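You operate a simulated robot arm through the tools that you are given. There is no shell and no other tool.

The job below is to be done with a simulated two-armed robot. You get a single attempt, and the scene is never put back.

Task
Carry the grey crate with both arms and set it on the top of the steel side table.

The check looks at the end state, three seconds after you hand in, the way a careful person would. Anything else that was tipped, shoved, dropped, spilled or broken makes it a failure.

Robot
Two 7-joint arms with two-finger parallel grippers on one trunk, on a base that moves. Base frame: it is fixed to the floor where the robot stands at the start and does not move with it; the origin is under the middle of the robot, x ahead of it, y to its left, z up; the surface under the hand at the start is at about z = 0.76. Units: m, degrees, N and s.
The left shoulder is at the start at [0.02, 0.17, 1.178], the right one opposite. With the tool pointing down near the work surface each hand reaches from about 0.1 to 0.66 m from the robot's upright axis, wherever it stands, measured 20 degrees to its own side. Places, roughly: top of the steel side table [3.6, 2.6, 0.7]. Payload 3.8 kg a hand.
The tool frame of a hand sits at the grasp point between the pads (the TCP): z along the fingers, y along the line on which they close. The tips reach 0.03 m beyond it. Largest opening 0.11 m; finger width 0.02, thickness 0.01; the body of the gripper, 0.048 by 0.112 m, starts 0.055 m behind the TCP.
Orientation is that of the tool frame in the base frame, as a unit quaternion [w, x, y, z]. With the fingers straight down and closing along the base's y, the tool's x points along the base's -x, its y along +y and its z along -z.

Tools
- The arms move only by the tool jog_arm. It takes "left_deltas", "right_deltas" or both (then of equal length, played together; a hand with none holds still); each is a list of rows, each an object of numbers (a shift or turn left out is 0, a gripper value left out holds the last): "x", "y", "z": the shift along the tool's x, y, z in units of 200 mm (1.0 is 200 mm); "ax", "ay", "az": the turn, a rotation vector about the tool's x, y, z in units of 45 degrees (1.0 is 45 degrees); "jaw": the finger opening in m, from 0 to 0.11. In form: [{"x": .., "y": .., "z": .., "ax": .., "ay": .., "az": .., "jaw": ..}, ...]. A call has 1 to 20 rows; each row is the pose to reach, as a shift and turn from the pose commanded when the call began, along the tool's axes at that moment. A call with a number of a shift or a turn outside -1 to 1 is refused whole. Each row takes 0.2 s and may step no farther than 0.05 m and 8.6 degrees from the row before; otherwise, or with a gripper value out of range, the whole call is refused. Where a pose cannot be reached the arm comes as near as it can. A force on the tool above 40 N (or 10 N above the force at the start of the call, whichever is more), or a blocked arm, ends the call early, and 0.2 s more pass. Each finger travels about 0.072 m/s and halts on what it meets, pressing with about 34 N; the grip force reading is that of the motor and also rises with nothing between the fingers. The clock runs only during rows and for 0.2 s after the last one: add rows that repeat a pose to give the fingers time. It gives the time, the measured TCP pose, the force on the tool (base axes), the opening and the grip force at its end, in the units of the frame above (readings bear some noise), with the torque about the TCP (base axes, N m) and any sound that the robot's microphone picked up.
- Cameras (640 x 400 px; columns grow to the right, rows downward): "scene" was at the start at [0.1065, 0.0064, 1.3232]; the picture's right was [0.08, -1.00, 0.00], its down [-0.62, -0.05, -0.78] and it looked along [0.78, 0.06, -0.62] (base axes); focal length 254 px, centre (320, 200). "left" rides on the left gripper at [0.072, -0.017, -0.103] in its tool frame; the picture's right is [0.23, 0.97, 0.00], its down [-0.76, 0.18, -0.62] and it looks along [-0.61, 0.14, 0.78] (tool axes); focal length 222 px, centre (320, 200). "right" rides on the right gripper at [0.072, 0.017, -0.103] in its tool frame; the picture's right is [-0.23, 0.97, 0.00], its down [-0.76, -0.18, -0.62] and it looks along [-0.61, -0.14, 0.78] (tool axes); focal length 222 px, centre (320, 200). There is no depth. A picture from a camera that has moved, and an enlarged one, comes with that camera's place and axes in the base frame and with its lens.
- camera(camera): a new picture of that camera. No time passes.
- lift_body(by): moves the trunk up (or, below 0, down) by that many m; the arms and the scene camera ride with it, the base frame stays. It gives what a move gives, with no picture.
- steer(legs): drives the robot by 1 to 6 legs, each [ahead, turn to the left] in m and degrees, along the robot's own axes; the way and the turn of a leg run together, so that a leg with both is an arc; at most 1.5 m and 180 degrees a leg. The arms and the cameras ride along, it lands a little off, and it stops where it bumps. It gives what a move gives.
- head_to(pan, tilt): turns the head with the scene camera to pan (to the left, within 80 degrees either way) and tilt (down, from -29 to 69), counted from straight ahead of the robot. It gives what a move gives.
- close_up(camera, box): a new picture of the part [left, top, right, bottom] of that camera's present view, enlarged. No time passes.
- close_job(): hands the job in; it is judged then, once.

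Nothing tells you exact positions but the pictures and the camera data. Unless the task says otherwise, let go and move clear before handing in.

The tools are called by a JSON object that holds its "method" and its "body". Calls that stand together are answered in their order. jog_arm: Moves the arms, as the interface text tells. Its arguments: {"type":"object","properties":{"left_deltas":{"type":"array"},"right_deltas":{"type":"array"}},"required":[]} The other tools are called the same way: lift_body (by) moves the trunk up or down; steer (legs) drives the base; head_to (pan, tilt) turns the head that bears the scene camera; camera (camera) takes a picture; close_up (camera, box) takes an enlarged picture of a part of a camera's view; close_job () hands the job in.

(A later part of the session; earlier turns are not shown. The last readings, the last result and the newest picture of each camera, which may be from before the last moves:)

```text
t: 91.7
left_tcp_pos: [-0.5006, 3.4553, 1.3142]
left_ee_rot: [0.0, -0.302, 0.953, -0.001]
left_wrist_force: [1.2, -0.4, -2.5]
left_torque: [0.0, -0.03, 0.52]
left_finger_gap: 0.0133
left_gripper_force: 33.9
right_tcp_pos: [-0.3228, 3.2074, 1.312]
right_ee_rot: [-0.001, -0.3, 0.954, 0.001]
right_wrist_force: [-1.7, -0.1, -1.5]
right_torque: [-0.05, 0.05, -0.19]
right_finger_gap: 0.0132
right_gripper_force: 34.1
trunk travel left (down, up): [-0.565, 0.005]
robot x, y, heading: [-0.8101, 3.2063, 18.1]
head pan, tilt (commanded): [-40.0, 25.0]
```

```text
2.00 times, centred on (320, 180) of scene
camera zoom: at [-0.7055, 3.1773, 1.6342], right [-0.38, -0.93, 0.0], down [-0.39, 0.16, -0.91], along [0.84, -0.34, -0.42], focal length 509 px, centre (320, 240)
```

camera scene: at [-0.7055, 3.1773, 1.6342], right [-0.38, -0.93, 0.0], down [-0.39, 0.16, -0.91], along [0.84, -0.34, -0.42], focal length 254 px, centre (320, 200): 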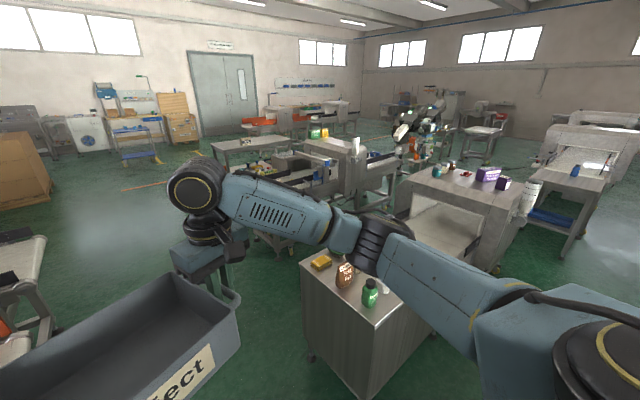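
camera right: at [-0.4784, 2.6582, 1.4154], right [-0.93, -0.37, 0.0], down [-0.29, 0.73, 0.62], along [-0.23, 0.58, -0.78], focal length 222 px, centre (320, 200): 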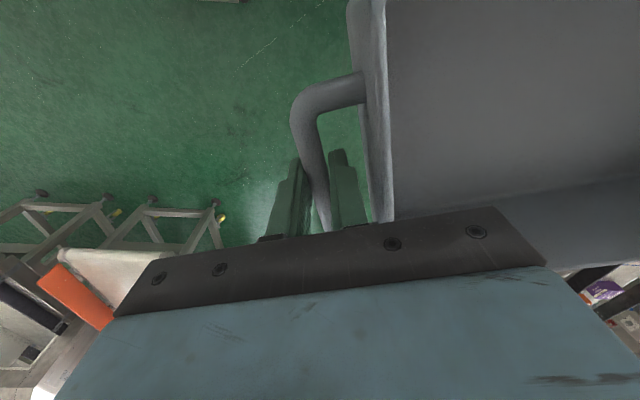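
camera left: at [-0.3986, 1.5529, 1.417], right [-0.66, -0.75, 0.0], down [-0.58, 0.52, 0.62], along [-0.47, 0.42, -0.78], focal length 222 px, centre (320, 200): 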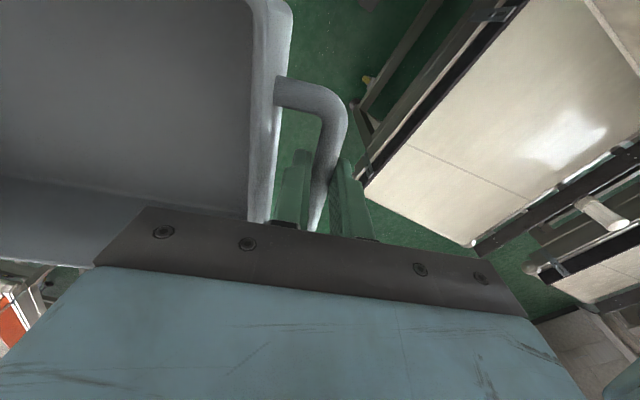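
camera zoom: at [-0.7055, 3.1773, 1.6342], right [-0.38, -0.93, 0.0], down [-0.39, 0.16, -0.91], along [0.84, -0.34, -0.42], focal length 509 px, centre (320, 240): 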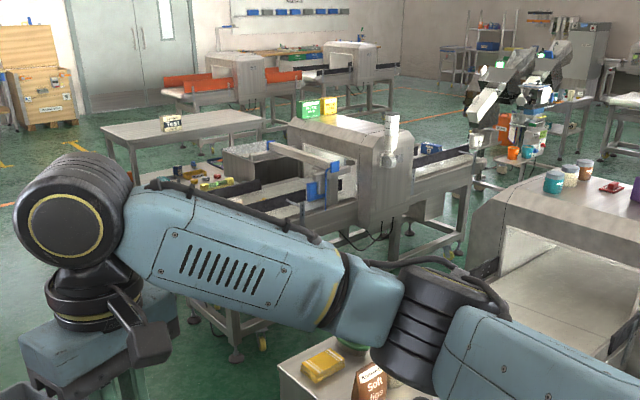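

I see the steel table clearly ahead-right: its top spans roughly p 3.95–4.75, q 0.75–1.97, with a small sign near (4.24, 1.55). I'll drive along the open lane, then approach its near end from the free floor.

{"method": "steer", "body": {"legs": [[0, -1.2], [1.4, 0]]}}

{"method": "head_to", "body": {"pan": -30, "tilt": 25}}

{"method": "camera", "body": {"camera": "scene"}}

{"method": "camera", "body": {"camera": "left"}}

```text
t: 98.9
left_tcp_pos: [0.8356, 3.8248, 1.3144]
left_ee_rot: [0.0, -0.285, 0.958, -0.001]
left_wrist_force: [0.7, 0.7, -1.6]
left_torque: [-0.02, 0.01, 0.5]
left_finger_gap: 0.0135
left_gripper_force: 34.4
right_tcp_pos: [1.0048, 3.5721, 1.3101]
right_ee_rot: [0.0, -0.284, 0.959, 0.0]
right_wrist_force: [-1.2, -0.4, -0.9]
right_torque: [0.01, 0.03, -0.18]
right_finger_gap: 0.013
right_gripper_force: 33.8
trunk travel left (down, up): [-0.565, 0.005]
robot x, y, heading: [0.5159, 3.5856, 15.6]
head pan, tilt (commanded): [-40.0, 25.0]
```

```text
t: 99.6
left_tcp_pos: [0.8364, 3.8261, 1.3151]
left_ee_rot: [0.002, -0.285, 0.959, 0.0]
left_wrist_force: [0.0, 0.3, -1.5]
left_torque: [-0.04, 0.08, 0.54]
left_finger_gap: 0.0133
left_gripper_force: 34.3
right_tcp_pos: [1.0052, 3.5707, 1.3112]
right_ee_rot: [-0.001, -0.284, 0.959, 0.0]
right_wrist_force: [-1.5, -0.1, -1.3]
right_torque: [0.04, -0.05, -0.24]
right_finger_gap: 0.0131
right_gripper_force: 34.2
trunk travel left (down, up): [-0.565, 0.005]
robot x, y, heading: [0.5175, 3.5863, 15.6]
head pan, tilt (commanded): [-30.0, 25.0]
```

```text
taken
camera scene: at [0.6267, 3.5699, 1.6342], right [-0.25, -0.97, 0.0], down [-0.41, 0.11, -0.91], along [0.88, -0.23, -0.42], focal length 254 px, centre (320, 200)
```

scene: 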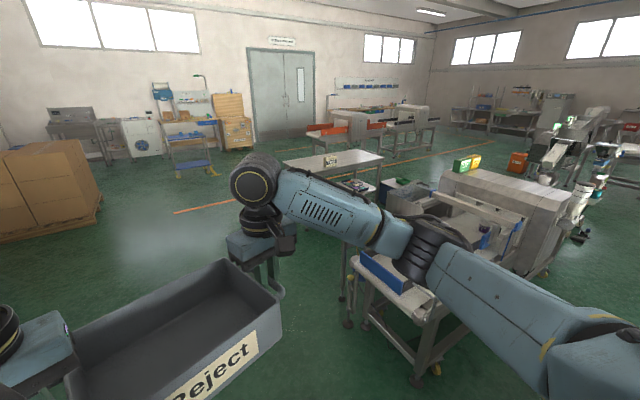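

```text
taken
camera left: at [0.7841, 3.7714, 1.4169], right [-0.72, 0.69, 0.0], down [0.54, 0.57, 0.62], along [0.43, 0.45, -0.78], focal length 222 px, centre (320, 200)
```

left: 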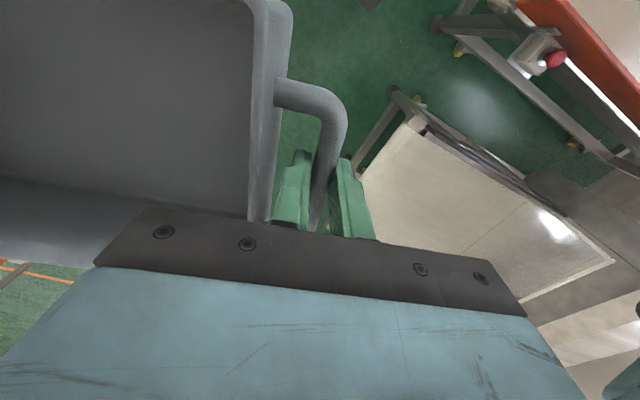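

The lane is clear on both sides. I'll drive another 1.4 m and look at the steel table again.

{"method": "steer", "body": {"legs": [[1.4, 0]]}}

{"method": "head_to", "body": {"pan": -50, "tilt": 30}}

{"method": "camera", "body": {"camera": "scene"}}

{"method": "head_to", "body": {"pan": -20, "tilt": 30}}

{"method": "camera", "body": {"camera": "scene"}}

```text
t: 106.6
left_tcp_pos: [2.1824, 4.1927, 1.3153]
left_ee_rot: [0.0, -0.281, 0.96, -0.002]
left_wrist_force: [0.7, -0.7, -2.0]
left_torque: [-0.01, -0.01, 0.51]
left_finger_gap: 0.0135
left_gripper_force: 34.0
right_tcp_pos: [2.3509, 3.9381, 1.3108]
right_ee_rot: [-0.002, -0.281, 0.96, -0.001]
right_wrist_force: [-1.5, -0.3, -1.8]
right_torque: [-0.02, 0.01, -0.21]
right_finger_gap: 0.0131
right_gripper_force: 34.1
trunk travel left (down, up): [-0.565, 0.005]
robot x, y, heading: [1.8604, 3.957, 15.0]
head pan, tilt (commanded): [-30.0, 25.0]
```

```text
t: 107.4
left_tcp_pos: [2.1843, 4.1926, 1.3154]
left_ee_rot: [0.002, -0.282, 0.959, -0.001]
left_wrist_force: [1.4, 0.6, -1.1]
left_torque: [-0.01, 0.03, 0.51]
left_finger_gap: 0.0135
left_gripper_force: 34.0
right_tcp_pos: [2.3512, 3.9399, 1.3101]
right_ee_rot: [-0.001, -0.28, 0.96, 0.0]
right_wrist_force: [-0.9, 0.5, -2.5]
right_torque: [-0.02, -0.02, -0.21]
right_finger_gap: 0.0134
right_gripper_force: 33.7
trunk travel left (down, up): [-0.565, 0.005]
robot x, y, heading: [1.8635, 3.9596, 15.4]
head pan, tilt (commanded): [-50.0, 30.0]
```

```text
taken
camera scene: at [1.958, 3.9114, 1.6263], right [-0.57, -0.82, 0.0], down [-0.41, 0.29, -0.87], along [0.71, -0.49, -0.5], focal length 254 px, centre (320, 200)
```

scene: 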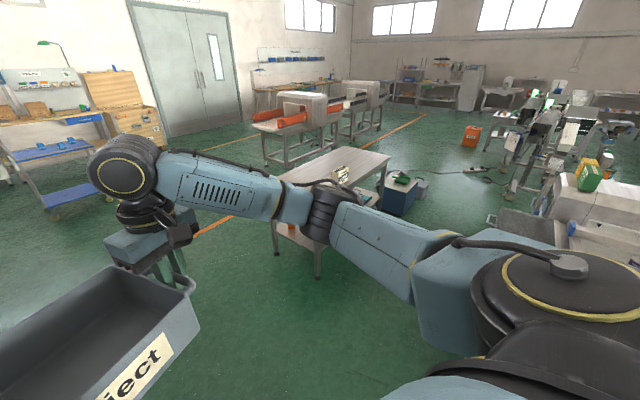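

```text
t: 108.4
left_tcp_pos: [2.1843, 4.1928, 1.3148]
left_ee_rot: [0.001, -0.282, 0.959, 0.0]
left_wrist_force: [1.2, 0.2, -2.4]
left_torque: [0.04, -0.1, 0.5]
left_finger_gap: 0.0133
left_gripper_force: 34.2
right_tcp_pos: [2.3511, 3.9393, 1.3113]
right_ee_rot: [-0.001, -0.28, 0.96, 0.0]
right_wrist_force: [-2.1, -0.1, -1.2]
right_torque: [-0.06, 0.09, -0.19]
right_finger_gap: 0.0133
right_gripper_force: 34.0
trunk travel left (down, up): [-0.565, 0.005]
robot x, y, heading: [1.8633, 3.9575, 15.3]
head pan, tilt (commanded): [-20.0, 30.0]
```

```text
taken
camera scene: at [1.974, 3.9553, 1.6263], right [-0.09, -1.0, 0.0], down [-0.5, 0.04, -0.87], along [0.86, -0.07, -0.5], focal length 254 px, centre (320, 200)
```

scene: 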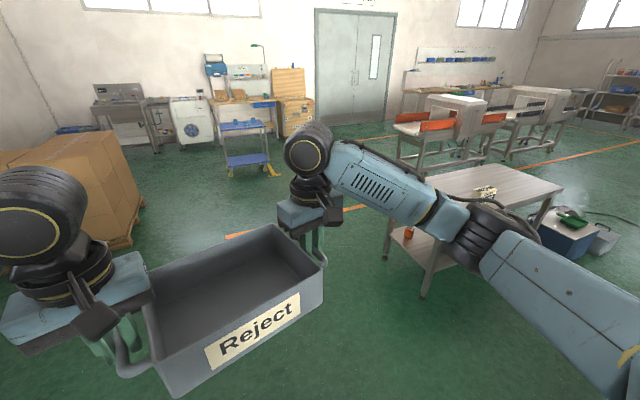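

The table's near end is at q≈1.96 with legs at p≈3.98 and 4.48, and its sign sits about 0.5 m further in, leaving the near end free. I'll drive to a spot square with that end and turn to face it.

{"method": "steer", "body": {"legs": [[0, -3.2], [1.294, 0], [0, -84.7]]}}

{"method": "head_to", "body": {"pan": 0, "tilt": 25}}

{"method": "camera", "body": {"camera": "scene"}}

{"method": "camera", "body": {"camera": "left"}}

{"method": "camera", "body": {"camera": "right"}}

```text
t: 118.8
left_tcp_pos: [3.3735, 3.9266, 1.3145]
left_ee_rot: [0.0, 0.453, 0.891, 0.0]
left_wrist_force: [-0.2, -1.0, -2.3]
left_torque: [0.02, 0.05, 0.51]
left_finger_gap: 0.0132
left_gripper_force: 34.5
right_tcp_pos: [3.1281, 3.7451, 1.3111]
right_ee_rot: [0.0, 0.454, 0.891, 0.0]
right_wrist_force: [0.2, 0.5, -1.9]
right_torque: [-0.01, 0.02, -0.22]
right_finger_gap: 0.0131
right_gripper_force: 33.7
trunk travel left (down, up): [-0.565, 0.005]
robot x, y, heading: [3.1189, 4.2298, -71.3]
head pan, tilt (commanded): [-20.0, 30.0]
```

```text
t: 119.7
left_tcp_pos: [3.372, 3.9263, 1.3148]
left_ee_rot: [0.0, 0.452, 0.892, 0.0]
left_wrist_force: [-0.3, -1.8, -1.9]
left_torque: [0.0, 0.05, 0.49]
left_finger_gap: 0.0132
left_gripper_force: 34.0
right_tcp_pos: [3.1295, 3.7446, 1.3094]
right_ee_rot: [-0.001, 0.453, 0.891, 0.001]
right_wrist_force: [-0.5, 0.8, -1.0]
right_torque: [0.01, -0.03, -0.23]
right_finger_gap: 0.013
right_gripper_force: 33.9
trunk travel left (down, up): [-0.565, 0.005]
robot x, y, heading: [3.1207, 4.2294, -71.4]
head pan, tilt (commanded): [0.0, 25.0]
```

```text
taken
camera scene: at [3.1546, 4.1242, 1.6342], right [-0.95, -0.32, 0.0], down [-0.14, 0.4, -0.91], along [0.29, -0.86, -0.42], focal length 254 px, centre (320, 200)
```

scene: 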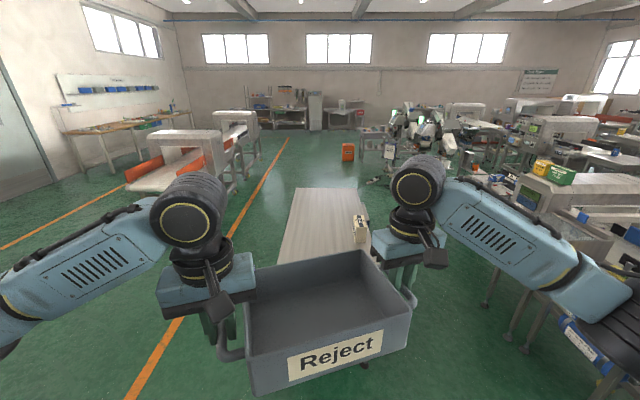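

```text
taken
camera left: at [3.3162, 3.9753, 1.4168], right [0.65, 0.76, 0.0], down [0.59, -0.51, 0.62], along [0.47, -0.41, -0.78], focal length 222 px, centre (320, 200)
```

left: 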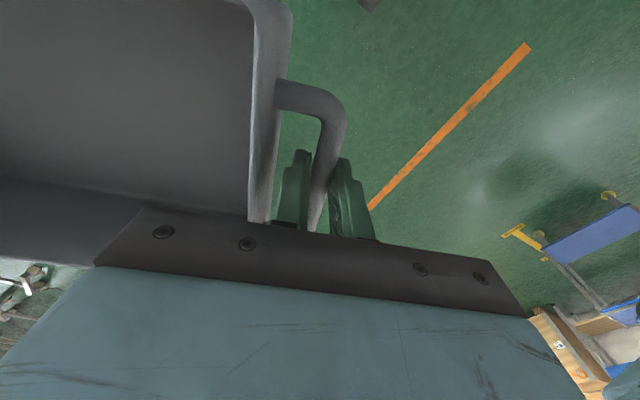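

```text
taken
camera right: at [3.1009, 3.8131, 1.4153], right [0.92, 0.39, 0.0], down [0.3, -0.72, 0.62], along [0.24, -0.57, -0.78], focal length 222 px, centre (320, 200)
```

right: 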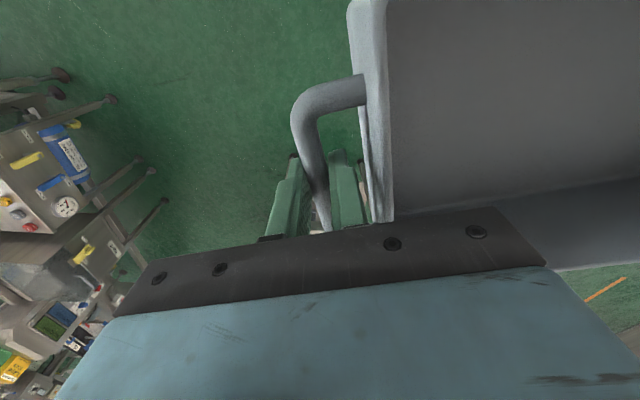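

I'm square to the table's near end (table p≈3.94–4.51, near edge q≈1.97); the sign stands on the right side further in. I'll lower the hands back by 0.2 m so the camera can see over the crate, then drive closer.

{"method": "jog_arm", "body": {"left_deltas": [{"z": 0.05}, {"z": 0.1}, {"z": 0.2}, {"z": 0.3}, {"z": 0.4}, {"z": 0.5}, {"z": 0.6}, {"z": 0.7}, {"z": 0.8}, {"z": 0.9}, {"z": 0.95}, {"z": 1.0}, {"z": 1.0}], "right_deltas": [{"z": 0.05}, {"z": 0.1}, {"z": 0.2}, {"z": 0.3}, {"z": 0.4}, {"z": 0.5}, {"z": 0.6}, {"z": 0.7}, {"z": 0.8}, {"z": 0.9}, {"z": 0.95}, {"z": 1.0}, {"z": 1.0}]}}

{"method": "steer", "body": {"legs": [[0, -0.8], [0.45, 0]]}}

{"method": "head_to", "body": {"pan": 0, "tilt": 40}}

{"method": "camera", "body": {"camera": "scene"}}

{"method": "camera", "body": {"camera": "left"}}

{"method": "camera", "body": {"camera": "right"}}

```text
t: 122.5
left_tcp_pos: [3.3736, 3.9269, 1.1161]
left_ee_rot: [-0.001, 0.453, 0.892, 0.0]
left_wrist_force: [2.4, 1.0, -1.3]
left_torque: [0.13, 0.06, 0.42]
left_finger_gap: 0.0134
left_gripper_force: 33.9
right_tcp_pos: [3.1294, 3.7436, 1.1094]
right_ee_rot: [-0.001, 0.453, 0.891, 0.001]
right_wrist_force: [-2.1, -1.6, -1.8]
right_torque: [-0.09, -0.05, -0.31]
right_finger_gap: 0.0134
right_gripper_force: 33.8
trunk travel left (down, up): [-0.565, 0.005]
robot x, y, heading: [3.1201, 4.2315, -71.4]
head pan, tilt (commanded): [0.0, 25.0]
```

```text
t: 125.5
left_tcp_pos: [3.5035, 3.4952, 1.1155]
left_ee_rot: [0.0, 0.461, 0.888, 0.0]
left_wrist_force: [9.8, 7.2, -1.3]
left_torque: [0.12, -0.16, 0.4]
left_finger_gap: 0.0131
left_gripper_force: 34.2
right_tcp_pos: [3.2577, 3.3191, 1.1103]
right_ee_rot: [-0.001, 0.463, 0.887, 0.001]
right_wrist_force: [-9.2, -6.1, -1.9]
right_torque: [-0.07, 0.14, -0.28]
right_finger_gap: 0.0135
right_gripper_force: 33.5
trunk travel left (down, up): [-0.565, 0.005]
robot x, y, heading: [3.2563, 3.8048, -72.2]
head pan, tilt (commanded): [0.0, 25.0]
```

```text
t: 126.3
left_tcp_pos: [3.5031, 3.4964, 1.1165]
left_ee_rot: [0.001, 0.462, 0.887, 0.0]
left_wrist_force: [-0.6, -0.4, -1.6]
left_torque: [0.09, 0.05, 0.39]
left_finger_gap: 0.0128
left_gripper_force: 35.0
right_tcp_pos: [3.2572, 3.3189, 1.1101]
right_ee_rot: [-0.001, 0.462, 0.887, 0.0]
right_wrist_force: [-0.4, 1.0, -1.5]
right_torque: [-0.05, -0.04, -0.33]
right_finger_gap: 0.013
right_gripper_force: 33.9
trunk travel left (down, up): [-0.565, 0.005]
robot x, y, heading: [3.2549, 3.8048, -72.5]
head pan, tilt (commanded): [0.0, 40.0]
```

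```text
taken
camera scene: at [3.2868, 3.7039, 1.611], right [-0.95, -0.3, 0.0], down [-0.19, 0.61, -0.77], along [0.23, -0.73, -0.64], focal length 254 px, centre (320, 200)
```

scene: 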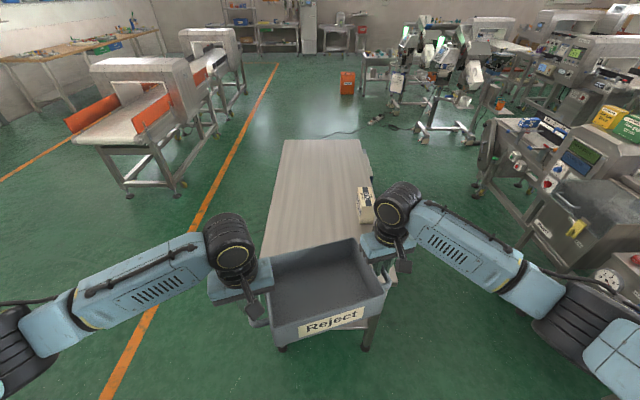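

```text
taken
camera left: at [3.4479, 3.5451, 1.2174], right [0.67, 0.75, 0.0], down [0.58, -0.52, 0.62], along [0.47, -0.42, -0.78], focal length 222 px, centre (320, 200)
```

left: 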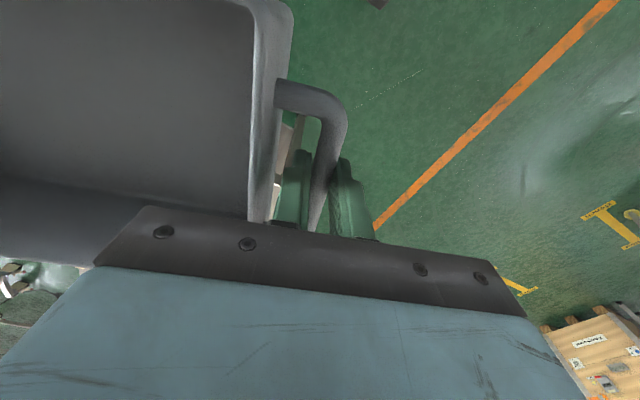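

```text
taken
camera right: at [3.2294, 3.3879, 1.2148], right [0.93, 0.37, 0.0], down [0.29, -0.73, 0.62], along [0.23, -0.58, -0.78], focal length 222 px, centre (320, 200)
```

right: 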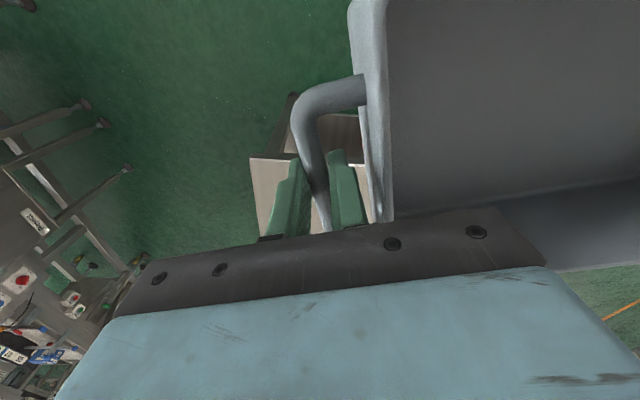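

The near edge of the table lies at about q≈1.98 and I'm centred on it. Let me zoom on the table surface and the object standing at the right before closing in.

{"method": "close_up", "body": {"camera": "scene", "box": [230, 120, 430, 360]}}

{"method": "close_up", "body": {"camera": "right", "box": [220, 80, 420, 240]}}

```text
1.67 times, centred on (330, 240) of scene
camera zoom: at [3.2868, 3.7039, 1.611], right [-0.95, -0.3, 0.0], down [-0.19, 0.61, -0.77], along [0.23, -0.73, -0.64], focal length 424 px, centre (303, 133)
```

zoom: 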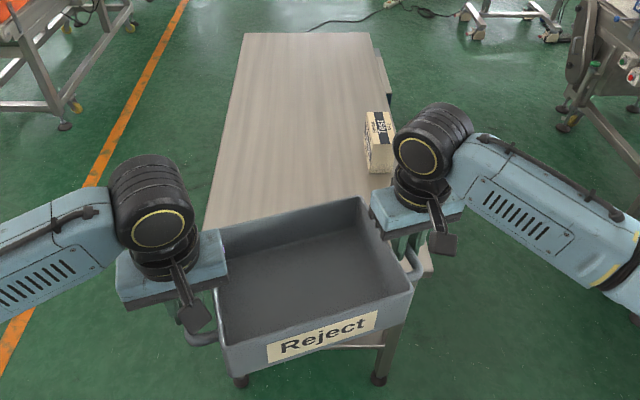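

```text
2.50 times, centred on (320, 160) of right
camera zoom: at [3.2294, 3.3879, 1.2148], right [0.93, 0.37, 0.0], down [0.29, -0.73, 0.62], along [0.23, -0.58, -0.78], focal length 555 px, centre (320, 300)
```

zoom: 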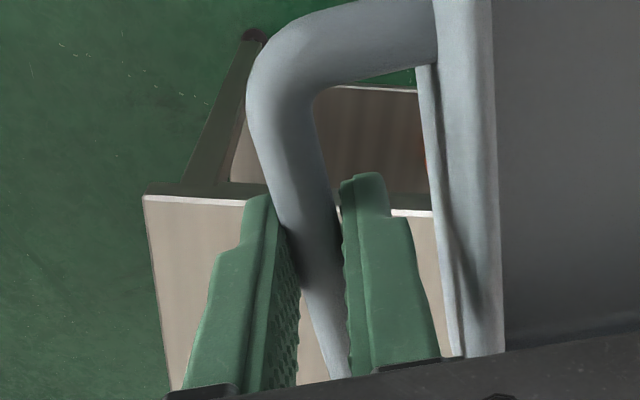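

The object is a small carton at p≈3.98–4.05, q≈1.52–1.67, about 0.83 m high at the top, so I'll set the crate down nearer to me than that, around q≈1.81. Driving forward 0.325 m to leave about 6 cm between base and table.

{"method": "steer", "body": {"legs": [[0.325, 0]]}}

{"method": "head_to", "body": {"pan": 0, "tilt": 50}}

{"method": "camera", "body": {"camera": "scene"}}

{"method": "camera", "body": {"camera": "left"}}

{"method": "camera", "body": {"camera": "right"}}

```text
t: 128.5
left_tcp_pos: [3.6024, 3.1839, 1.1157]
left_ee_rot: [0.0, 0.461, 0.887, 0.0]
left_wrist_force: [0.0, 0.1, -1.8]
left_torque: [0.03, 0.01, 0.4]
left_finger_gap: 0.0134
left_gripper_force: 33.7
right_tcp_pos: [3.355, 3.0078, 1.1101]
right_ee_rot: [-0.001, 0.463, 0.887, 0.0]
right_wrist_force: [-0.6, 0.6, -1.1]
right_torque: [0.02, 0.03, -0.26]
right_finger_gap: 0.0132
right_gripper_force: 34.2
trunk travel left (down, up): [-0.565, 0.005]
robot x, y, heading: [3.3558, 3.4943, -72.3]
head pan, tilt (commanded): [0.0, 40.0]
```

```text
t: 129.2
left_tcp_pos: [3.6024, 3.1842, 1.1156]
left_ee_rot: [-0.001, 0.461, 0.888, 0.0]
left_wrist_force: [-1.8, 0.0, -1.3]
left_torque: [0.11, 0.09, 0.4]
left_finger_gap: 0.0135
left_gripper_force: 33.8
right_tcp_pos: [3.3563, 3.0091, 1.1106]
right_ee_rot: [-0.001, 0.463, 0.887, 0.0]
right_wrist_force: [-0.2, 0.6, -1.8]
right_torque: [-0.05, -0.07, -0.28]
right_finger_gap: 0.0132
right_gripper_force: 33.9
trunk travel left (down, up): [-0.565, 0.005]
robot x, y, heading: [3.3557, 3.4913, -72.5]
head pan, tilt (commanded): [0.0, 50.0]
```

```text
taken
camera scene: at [3.3829, 3.4005, 1.5968], right [-0.95, -0.3, 0.0], down [-0.23, 0.73, -0.64], along [0.19, -0.61, -0.77], focal length 254 px, centre (320, 200)
```

scene: 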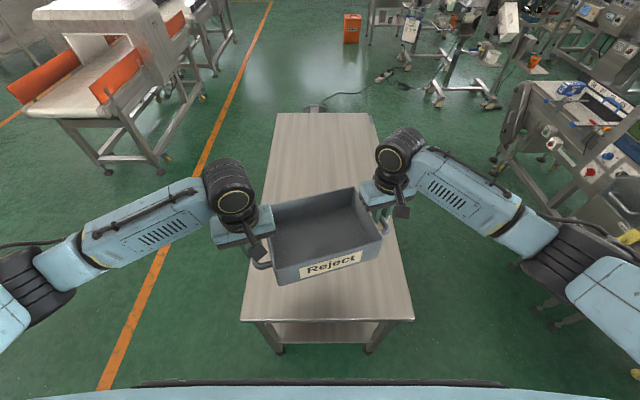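

```text
taken
camera left: at [3.5465, 3.2342, 1.2173], right [0.67, 0.75, 0.0], down [0.58, -0.52, 0.62], along [0.47, -0.41, -0.78], focal length 222 px, centre (320, 200)
```

left: 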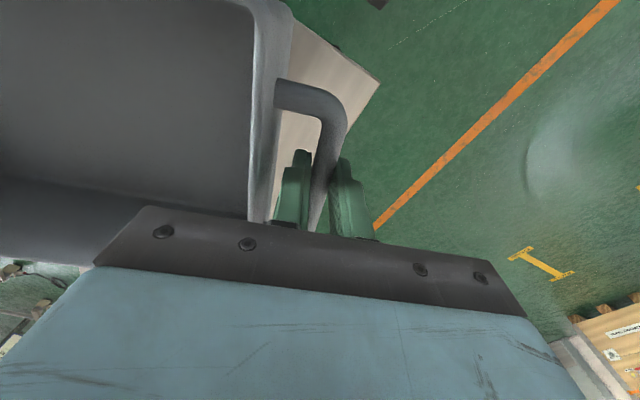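

```text
taken
camera right: at [3.328, 3.0769, 1.2147], right [0.93, 0.37, 0.0], down [0.29, -0.73, 0.62], along [0.23, -0.58, -0.78], focal length 222 px, centre (320, 200)
```

right: 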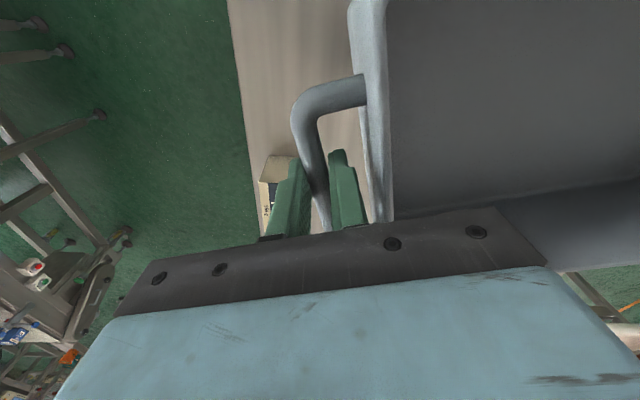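

The base stopped cleanly with the table edge at q≈2.005, about 0.32 m from my axis. The crate is still turned 17.5° relative to the table, so I'll rotate it square with both hands about its centre while moving it forward 9 cm, still well above everything.

{"method": "jog_arm", "body": {"left_deltas": [{"x": -0.0566, "y": -0.0118, "az": 0.0324}, {"x": -0.1133, "y": -0.0241, "az": 0.0648}, {"x": -0.1699, "y": -0.0369, "az": 0.0972}, {"x": -0.2264, "y": -0.0502, "az": 0.1296}, {"x": -0.283, "y": -0.0639, "az": 0.162}, {"x": -0.3394, "y": -0.0782, "az": 0.1944}, {"x": -0.3958, "y": -0.0929, "az": 0.2268}, {"x": -0.4521, "y": -0.1081, "az": 0.2593}, {"x": -0.5083, "y": -0.1238, "az": 0.2917}, {"x": -0.5643, "y": -0.14, "az": 0.3241}, {"x": -0.6203, "y": -0.1567, "az": 0.3565}, {"x": -0.6761, "y": -0.1738, "az": 0.3889}, {"x": -0.6761, "y": -0.1738, "az": 0.3889}], "right_deltas": [{"x": -0.0181, "y": -0.0116, "az": 0.0324}, {"x": -0.0362, "y": -0.0227, "az": 0.0648}, {"x": -0.0544, "y": -0.0334, "az": 0.0972}, {"x": -0.0725, "y": -0.0435, "az": 0.1296}, {"x": -0.0908, "y": -0.0532, "az": 0.162}, {"x": -0.1091, "y": -0.0624, "az": 0.1944}, {"x": -0.1274, "y": -0.071, "az": 0.2268}, {"x": -0.1459, "y": -0.0793, "az": 0.2593}, {"x": -0.1645, "y": -0.087, "az": 0.2917}, {"x": -0.1831, "y": -0.0942, "az": 0.3241}, {"x": -0.2019, "y": -0.101, "az": 0.3565}, {"x": -0.2208, "y": -0.1073, "az": 0.3889}, {"x": -0.2208, "y": -0.1073, "az": 0.3889}]}}

{"method": "camera", "body": {"camera": "scene"}}

{"method": "camera", "body": {"camera": "right"}}

{"method": "camera", "body": {"camera": "left"}}

```text
t: 132.0
left_tcp_pos: [3.6518, 3.0525, 1.1156]
left_ee_rot: [0.001, 0.59, 0.808, 0.0]
left_wrist_force: [1.1, -1.5, -2.1]
left_torque: [0.02, -0.01, 0.44]
left_finger_gap: 0.013
left_gripper_force: 33.8
right_tcp_pos: [3.3622, 2.9586, 1.1105]
right_ee_rot: [-0.002, 0.592, 0.806, -0.001]
right_wrist_force: [-0.6, 0.9, -1.6]
right_torque: [0.03, 0.04, -0.25]
right_finger_gap: 0.0132
right_gripper_force: 34.1
trunk travel left (down, up): [-0.565, 0.005]
robot x, y, heading: [3.3534, 3.4957, -72.4]
head pan, tilt (commanded): [0.0, 50.0]
```

```text
taken
camera scene: at [3.3829, 3.4007, 1.5967], right [-0.95, -0.3, 0.0], down [-0.23, 0.73, -0.64], along [0.19, -0.61, -0.77], focal length 254 px, centre (320, 200)
```

scene: 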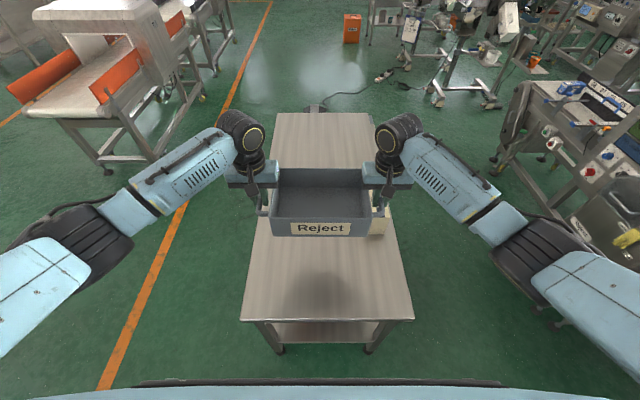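

```text
taken
camera right: at [3.3576, 3.033, 1.2144], right [1.0, 0.07, 0.0], down [0.06, -0.78, 0.62], along [0.04, -0.62, -0.78], focal length 222 px, centre (320, 200)
```

right: 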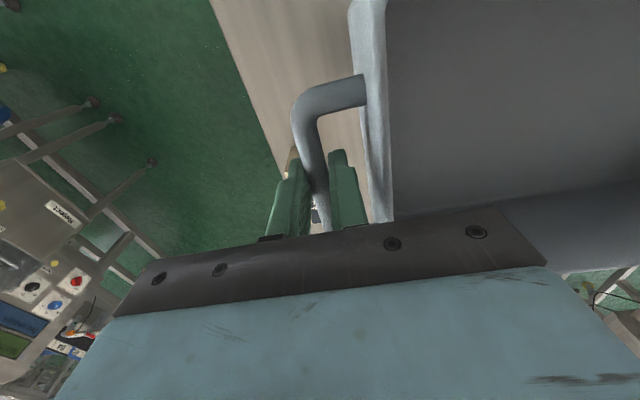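

```text
taken
camera left: at [3.6132, 3.1173, 1.2194], right [0.86, 0.51, 0.0], down [0.4, -0.67, 0.62], along [0.32, -0.54, -0.78], focal length 222 px, centre (320, 200)
```

left: 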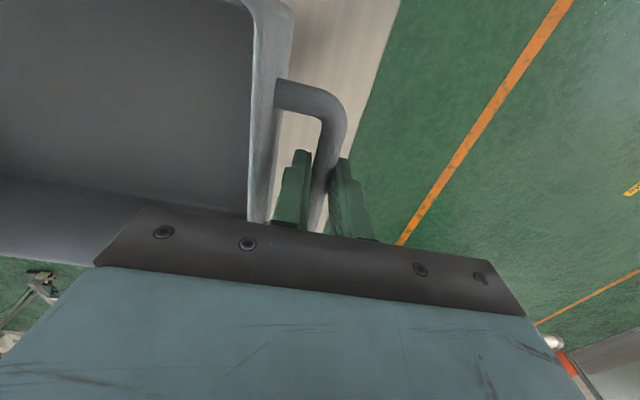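

The crate is now square to the table, centred at about (4.244, 1.819) in room coordinates. I'll lower the trunk by 0.23 m, leaving a few centimetres, and measure the table height again.

{"method": "lift_body", "body": {"by": -0.23}}

{"method": "camera", "body": {"camera": "scene"}}

{"method": "close_up", "body": {"camera": "right", "box": [200, 0, 440, 230]}}

{"method": "close_up", "body": {"camera": "left", "box": [200, 0, 440, 230]}}

```text
t: 134.4
left_tcp_pos: [3.6515, 3.0538, 0.8885]
left_ee_rot: [0.0, 0.591, 0.807, 0.0]
left_wrist_force: [-2.4, -1.5, -1.1]
left_torque: [-0.01, 0.06, 0.49]
left_finger_gap: 0.0135
left_gripper_force: 33.8
right_tcp_pos: [3.3624, 2.9588, 0.8799]
right_ee_rot: [0.0, 0.591, 0.806, 0.0]
right_wrist_force: [1.5, 1.2, -1.6]
right_torque: [-0.07, -0.03, -0.24]
right_finger_gap: 0.0134
right_gripper_force: 34.3
trunk travel left (down, up): [-0.335, 0.235]
robot x, y, heading: [3.3539, 3.4961, -72.4]
head pan, tilt (commanded): [0.0, 50.0]
```

```text
taken
camera scene: at [3.3829, 3.4006, 1.3668], right [-0.95, -0.3, 0.0], down [-0.23, 0.73, -0.64], along [0.19, -0.61, -0.77], focal length 254 px, centre (320, 200)
```

scene: 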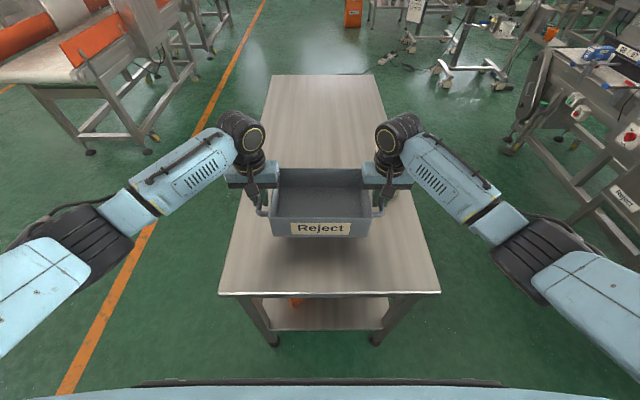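

```text
1.74 times, centred on (320, 115) of right
camera zoom: at [3.3576, 3.0329, 0.9846], right [1.0, 0.07, 0.0], down [0.06, -0.78, 0.62], along [0.05, -0.62, -0.78], focal length 386 px, centre (320, 348)
```

zoom: 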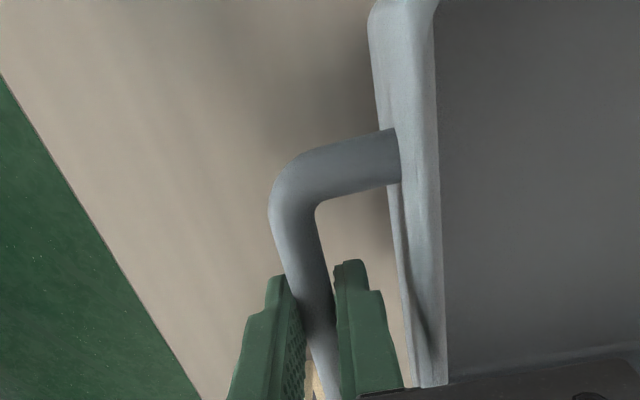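

```text
1.74 times, centred on (320, 115) of left
camera zoom: at [3.6131, 3.1174, 0.9892], right [0.86, 0.51, 0.0], down [0.4, -0.67, 0.62], along [0.32, -0.54, -0.78], focal length 386 px, centre (320, 348)
```

zoom: 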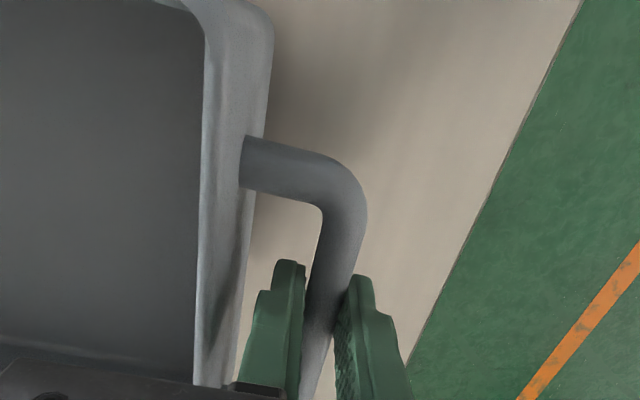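

Triangulation gives the table top at z≈0.757, so the crate bottom is about 6 cm above it, with the left side about 3.5 mm higher. I'll lower 4 cm while levelling it, then feel for contact in small steps.

{"method": "jog_arm", "body": {"left_deltas": [{"z": 0.027}, {"z": 0.055}, {"z": 0.082}, {"z": 0.109}, {"z": 0.136}, {"z": 0.164}, {"z": 0.191}, {"z": 0.218}, {"z": 0.218}], "right_deltas": [{"z": 0.025}, {"z": 0.05}, {"z": 0.075}, {"z": 0.1}, {"z": 0.125}, {"z": 0.15}, {"z": 0.175}, {"z": 0.2}, {"z": 0.2}]}}

{"method": "close_up", "body": {"camera": "scene", "box": [220, 130, 420, 300]}}

{"method": "camera", "body": {"camera": "left"}}

{"method": "camera", "body": {"camera": "right"}}

```text
t: 136.4
left_tcp_pos: [3.6519, 3.0534, 0.8439]
left_ee_rot: [0.0, 0.591, 0.807, 0.0]
left_wrist_force: [-3.5, -1.6, -1.7]
left_torque: [0.03, 0.06, 0.39]
left_finger_gap: 0.0134
left_gripper_force: 34.1
right_tcp_pos: [3.3633, 2.9592, 0.8391]
right_ee_rot: [-0.001, 0.591, 0.806, 0.0]
right_wrist_force: [3.5, 1.4, -1.7]
right_torque: [-0.04, -0.04, -0.27]
right_finger_gap: 0.013
right_gripper_force: 33.7
trunk travel left (down, up): [-0.335, 0.235]
robot x, y, heading: [3.3529, 3.496, -72.3]
head pan, tilt (commanded): [0.0, 50.0]
```

```text
2.35 times, centred on (320, 215) of scene
camera zoom: at [3.3829, 3.4005, 1.3667], right [-0.95, -0.3, 0.0], down [-0.23, 0.73, -0.64], along [0.19, -0.61, -0.77], focal length 599 px, centre (320, 165)
```

zoom: 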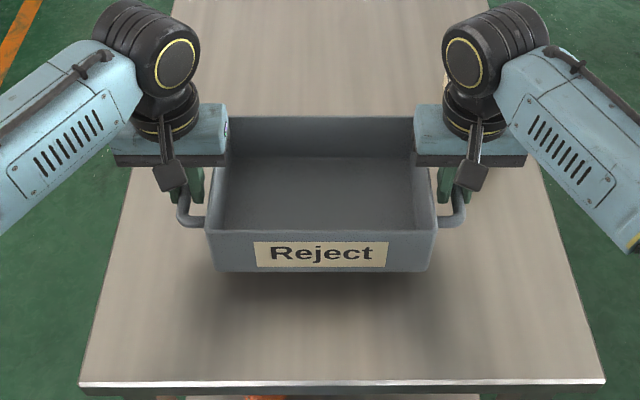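

```text
taken
camera left: at [3.6132, 3.1171, 0.945], right [0.86, 0.51, 0.0], down [0.4, -0.67, 0.62], along [0.32, -0.54, -0.78], focal length 222 px, centre (320, 200)
```

left: 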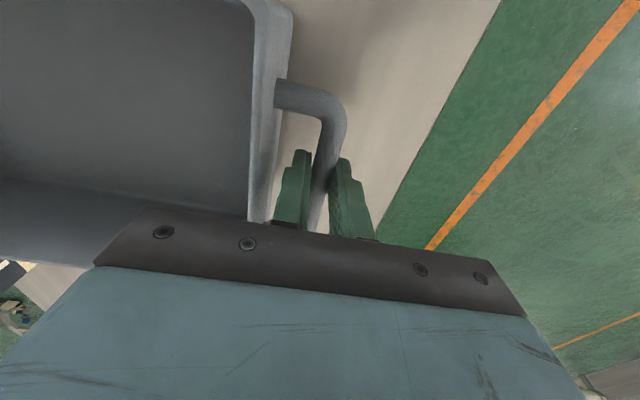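

```text
taken
camera right: at [3.3575, 3.0331, 0.944], right [1.0, 0.08, 0.0], down [0.06, -0.78, 0.62], along [0.05, -0.62, -0.78], focal length 222 px, centre (320, 200)
```

right: 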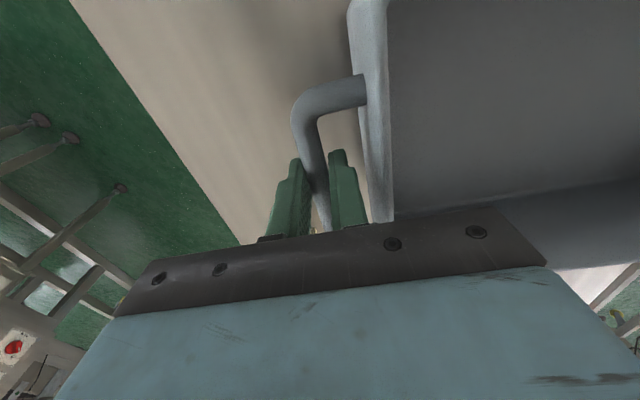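

The crate hovers level, roughly 2–3 cm above the steel surface judging by the shadow. Lowering another 10 mm slowly and watching the vertical force.

{"method": "jog_arm", "body": {"left_deltas": [{"z": 0.01}, {"z": 0.02}, {"z": 0.03}, {"z": 0.04}, {"z": 0.05}, {"z": 0.05}], "right_deltas": [{"z": 0.01}, {"z": 0.02}, {"z": 0.03}, {"z": 0.04}, {"z": 0.05}, {"z": 0.05}]}}

{"method": "close_up", "body": {"camera": "scene", "box": [220, 130, 420, 300]}}

```text
t: 137.8
left_tcp_pos: [3.6531, 3.0529, 0.8339]
left_ee_rot: [0.0, 0.591, 0.807, -0.001]
left_wrist_force: [-5.7, -1.9, -1.3]
left_torque: [0.04, 0.11, 0.43]
left_finger_gap: 0.0136
left_gripper_force: 33.8
right_tcp_pos: [3.3639, 2.96, 0.8304]
right_ee_rot: [-0.001, 0.592, 0.806, 0.0]
right_wrist_force: [5.1, 2.3, -1.0]
right_torque: [-0.04, -0.09, -0.28]
right_finger_gap: 0.0134
right_gripper_force: 34.1
trunk travel left (down, up): [-0.335, 0.235]
robot x, y, heading: [3.3561, 3.4944, -72.8]
head pan, tilt (commanded): [0.0, 50.0]
```

```text
2.35 times, centred on (320, 215) of scene
camera zoom: at [3.383, 3.4005, 1.3667], right [-0.95, -0.3, 0.0], down [-0.23, 0.73, -0.64], along [0.19, -0.61, -0.77], focal length 599 px, centre (320, 165)
```

zoom: 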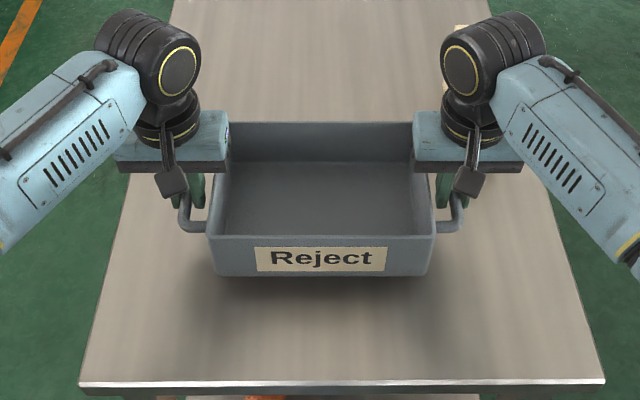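

Still no contact (vertical force unchanged). Lowering another 8 mm in 1 mm rows.

{"method": "jog_arm", "body": {"left_deltas": [{"z": 0.005}, {"z": 0.01}, {"z": 0.015}, {"z": 0.02}, {"z": 0.025}, {"z": 0.03}, {"z": 0.035}, {"z": 0.04}, {"z": 0.04}], "right_deltas": [{"z": 0.005}, {"z": 0.01}, {"z": 0.015}, {"z": 0.02}, {"z": 0.025}, {"z": 0.03}, {"z": 0.035}, {"z": 0.04}, {"z": 0.04}]}}

{"method": "close_up", "body": {"camera": "scene", "box": [220, 130, 420, 300]}}

{"method": "close_up", "body": {"camera": "right", "box": [220, 0, 440, 230]}}

```text
t: 139.8
left_tcp_pos: [3.6503, 3.0538, 0.8258]
left_ee_rot: [0.001, 0.59, 0.807, 0.0]
left_wrist_force: [-4.6, -2.4, -0.8]
left_torque: [0.02, 0.13, 0.35]
left_finger_gap: 0.0132
left_gripper_force: 33.5
right_tcp_pos: [3.3619, 2.9593, 0.8222]
right_ee_rot: [0.0, 0.592, 0.806, 0.001]
right_wrist_force: [5.7, 2.4, -1.9]
right_torque: [-0.05, -0.1, -0.26]
right_finger_gap: 0.0131
right_gripper_force: 33.8
trunk travel left (down, up): [-0.335, 0.235]
robot x, y, heading: [3.3589, 3.4958, -72.3]
head pan, tilt (commanded): [0.0, 50.0]
```

```text
2.35 times, centred on (320, 215) of scene
camera zoom: at [3.3829, 3.4005, 1.3667], right [-0.95, -0.3, 0.0], down [-0.23, 0.73, -0.64], along [0.19, -0.61, -0.77], focal length 599 px, centre (320, 165)
```

zoom: 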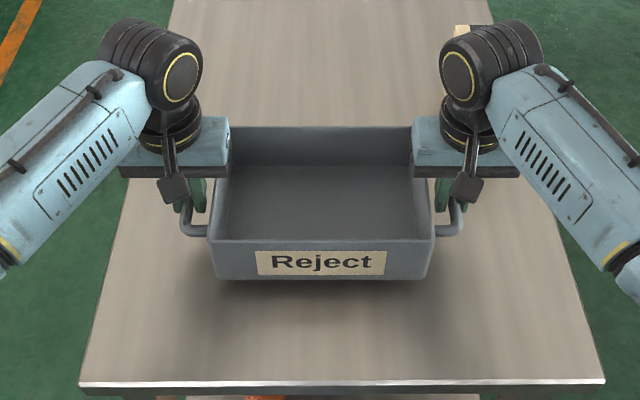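

```text
1.74 times, centred on (330, 115) of right
camera zoom: at [3.3577, 3.0331, 0.9264], right [1.0, 0.07, 0.0], down [0.06, -0.78, 0.62], along [0.05, -0.62, -0.78], focal length 386 px, centre (303, 348)
```

zoom: 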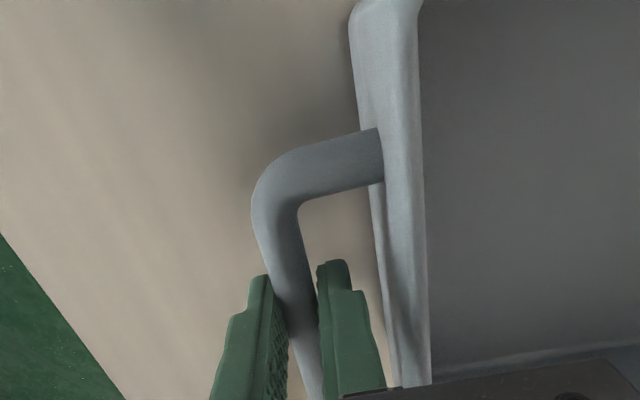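

No contact yet, so this table is lower than the cart was. Lowering another 8 mm in 1 mm rows.

{"method": "jog_arm", "body": {"left_deltas": [{"z": 0.005}, {"z": 0.01}, {"z": 0.015}, {"z": 0.02}, {"z": 0.025}, {"z": 0.03}, {"z": 0.035}, {"z": 0.04}, {"z": 0.04}], "right_deltas": [{"z": 0.005}, {"z": 0.01}, {"z": 0.015}, {"z": 0.02}, {"z": 0.025}, {"z": 0.03}, {"z": 0.035}, {"z": 0.04}, {"z": 0.04}]}}

{"method": "close_up", "body": {"camera": "scene", "box": [220, 130, 420, 300]}}

```text
t: 141.8
left_tcp_pos: [3.6521, 3.0536, 0.817]
left_ee_rot: [0.0, 0.59, 0.807, 0.0]
left_wrist_force: [-7.5, -4.0, -1.4]
left_torque: [-0.09, 0.08, 0.47]
left_finger_gap: 0.0134
left_gripper_force: 34.6
right_tcp_pos: [3.3631, 2.9585, 0.8129]
right_ee_rot: [-0.001, 0.592, 0.806, 0.0]
right_wrist_force: [7.8, 3.6, -1.0]
right_torque: [0.11, -0.12, -0.22]
right_finger_gap: 0.0133
right_gripper_force: 33.8
trunk travel left (down, up): [-0.335, 0.235]
robot x, y, heading: [3.3538, 3.4957, -72.2]
head pan, tilt (commanded): [0.0, 50.0]
```

```text
2.35 times, centred on (320, 215) of scene
camera zoom: at [3.3829, 3.4004, 1.3667], right [-0.95, -0.3, 0.0], down [-0.23, 0.73, -0.64], along [0.19, -0.61, -0.77], focal length 599 px, centre (320, 165)
```

zoom: 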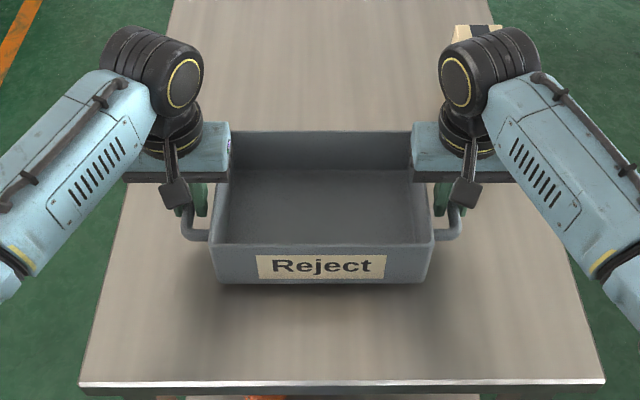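

Still free; the contact shadow is shrinking. Continuing another 8 mm.

{"method": "jog_arm", "body": {"left_deltas": [{"z": 0.005}, {"z": 0.01}, {"z": 0.015}, {"z": 0.02}, {"z": 0.025}, {"z": 0.03}, {"z": 0.035}, {"z": 0.04}, {"z": 0.04}], "right_deltas": [{"z": 0.005}, {"z": 0.01}, {"z": 0.015}, {"z": 0.02}, {"z": 0.025}, {"z": 0.03}, {"z": 0.035}, {"z": 0.04}, {"z": 0.04}]}}

{"method": "close_up", "body": {"camera": "scene", "box": [220, 130, 420, 300]}}

```text
t: 143.8
left_tcp_pos: [3.6514, 3.0535, 0.8084]
left_ee_rot: [0.0, 0.591, 0.807, 0.0]
left_wrist_force: [-9.4, -4.3, -1.8]
left_torque: [-0.13, 0.13, 0.45]
left_finger_gap: 0.0136
left_gripper_force: 34.3
right_tcp_pos: [3.3624, 2.9589, 0.8058]
right_ee_rot: [0.0, 0.593, 0.805, 0.0]
right_wrist_force: [9.5, 3.9, -1.1]
right_torque: [0.1, -0.09, -0.21]
right_finger_gap: 0.0135
right_gripper_force: 33.8
trunk travel left (down, up): [-0.335, 0.235]
robot x, y, heading: [3.3552, 3.4947, -72.5]
head pan, tilt (commanded): [0.0, 50.0]
```

```text
2.35 times, centred on (320, 215) of scene
camera zoom: at [3.3829, 3.4005, 1.3667], right [-0.95, -0.3, 0.0], down [-0.23, 0.73, -0.64], along [0.19, -0.61, -0.77], focal length 599 px, centre (320, 165)
```

zoom: 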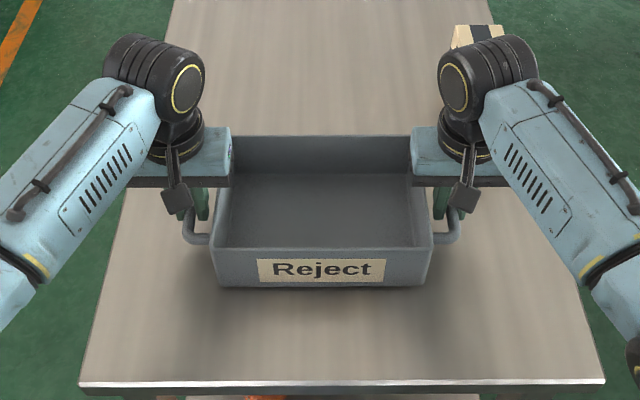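

Still no contact at crate bottom ≈0.744. I'll continue 8 mm and ease the slight outward pull between the hands.

{"method": "jog_arm", "body": {"left_deltas": [{"z": 0.005, "y": -0.001}, {"z": 0.01, "y": -0.002}, {"z": 0.015, "y": -0.002}, {"z": 0.02, "y": -0.002}, {"z": 0.025, "y": -0.002}, {"z": 0.03, "y": -0.002}, {"z": 0.035, "y": -0.002}, {"z": 0.04, "y": -0.002}, {"z": 0.04, "y": -0.002}], "right_deltas": [{"z": 0.005, "y": 0.001}, {"z": 0.01, "y": 0.002}, {"z": 0.015, "y": 0.002}, {"z": 0.02, "y": 0.002}, {"z": 0.025, "y": 0.002}, {"z": 0.03, "y": 0.002}, {"z": 0.035, "y": 0.002}, {"z": 0.04, "y": 0.002}, {"z": 0.04, "y": 0.002}]}}

{"method": "close_up", "body": {"camera": "scene", "box": [220, 130, 420, 300]}}

{"method": "close_up", "body": {"camera": "left", "box": [200, 0, 420, 230]}}

```text
t: 145.8
left_tcp_pos: [3.6504, 3.0536, 0.8052]
left_ee_rot: [0.004, 0.59, 0.807, -0.003]
left_wrist_force: [0.2, -2.9, 26.5]
left_torque: [0.5, 0.2, 0.45]
left_finger_gap: 0.0137
left_gripper_force: 34.0
right_tcp_pos: [3.3635, 2.9587, 0.8019]
right_ee_rot: [0.003, 0.592, 0.806, -0.002]
right_wrist_force: [2.8, -0.9, 29.0]
right_torque: [0.41, 0.1, -0.18]
right_finger_gap: 0.0133
right_gripper_force: 33.8
trunk travel left (down, up): [-0.335, 0.235]
robot x, y, heading: [3.3525, 3.4942, -72.7]
head pan, tilt (commanded): [0.0, 50.0]
```

```text
2.35 times, centred on (320, 215) of scene
camera zoom: at [3.3818, 3.4043, 1.3674], right [-0.95, -0.3, 0.0], down [-0.23, 0.73, -0.65], along [0.19, -0.61, -0.76], focal length 599 px, centre (320, 165)
```

zoom: 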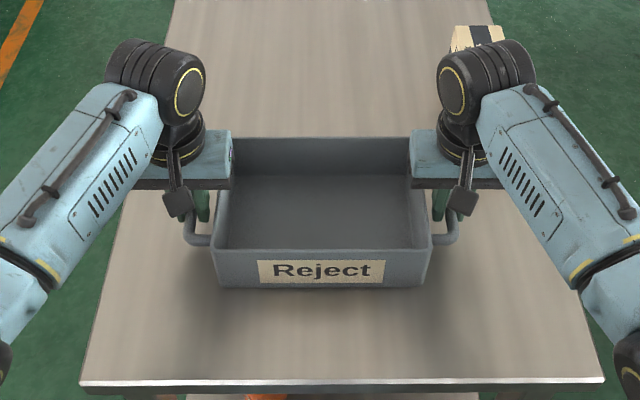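

```text
1.74 times, centred on (310, 115) of left
camera zoom: at [3.6129, 3.1187, 0.9069], right [0.86, 0.51, 0.0], down [0.4, -0.67, 0.63], along [0.32, -0.54, -0.78], focal length 386 px, centre (337, 348)
```

zoom: 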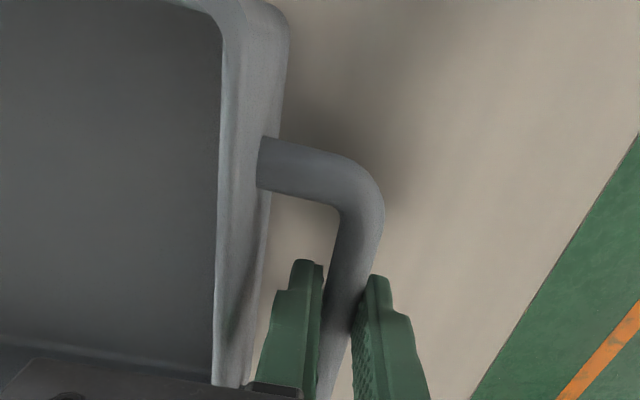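

Contact: both hands now feel about +28 N upward, so the crate sits on the table. I'll back the commanded pose up 4 mm to take the pressing force off before releasing.

{"method": "jog_arm", "body": {"left_deltas": [{"z": -0.005}, {"z": -0.01}, {"z": -0.015}, {"z": -0.018}, {"z": -0.018}, {"z": -0.018}], "right_deltas": [{"z": -0.005}, {"z": -0.01}, {"z": -0.015}, {"z": -0.018}, {"z": -0.018}, {"z": -0.018}]}}

```text
t: 147.2
left_tcp_pos: [3.6514, 3.0539, 0.8048]
left_ee_rot: [0.0, 0.591, 0.807, 0.0]
left_wrist_force: [-2.5, -6.4, 11.5]
left_torque: [-0.54, -0.13, 0.43]
left_finger_gap: 0.0136
left_gripper_force: 34.1
right_tcp_pos: [3.362, 2.9598, 0.8027]
right_ee_rot: [0.0, 0.591, 0.807, -0.001]
right_wrist_force: [6.6, -3.7, 14.0]
right_torque: [-0.51, -0.22, -0.27]
right_finger_gap: 0.0133
right_gripper_force: 34.4
trunk travel left (down, up): [-0.335, 0.235]
robot x, y, heading: [3.3611, 3.4938, -72.4]
head pan, tilt (commanded): [0.0, 50.0]
```

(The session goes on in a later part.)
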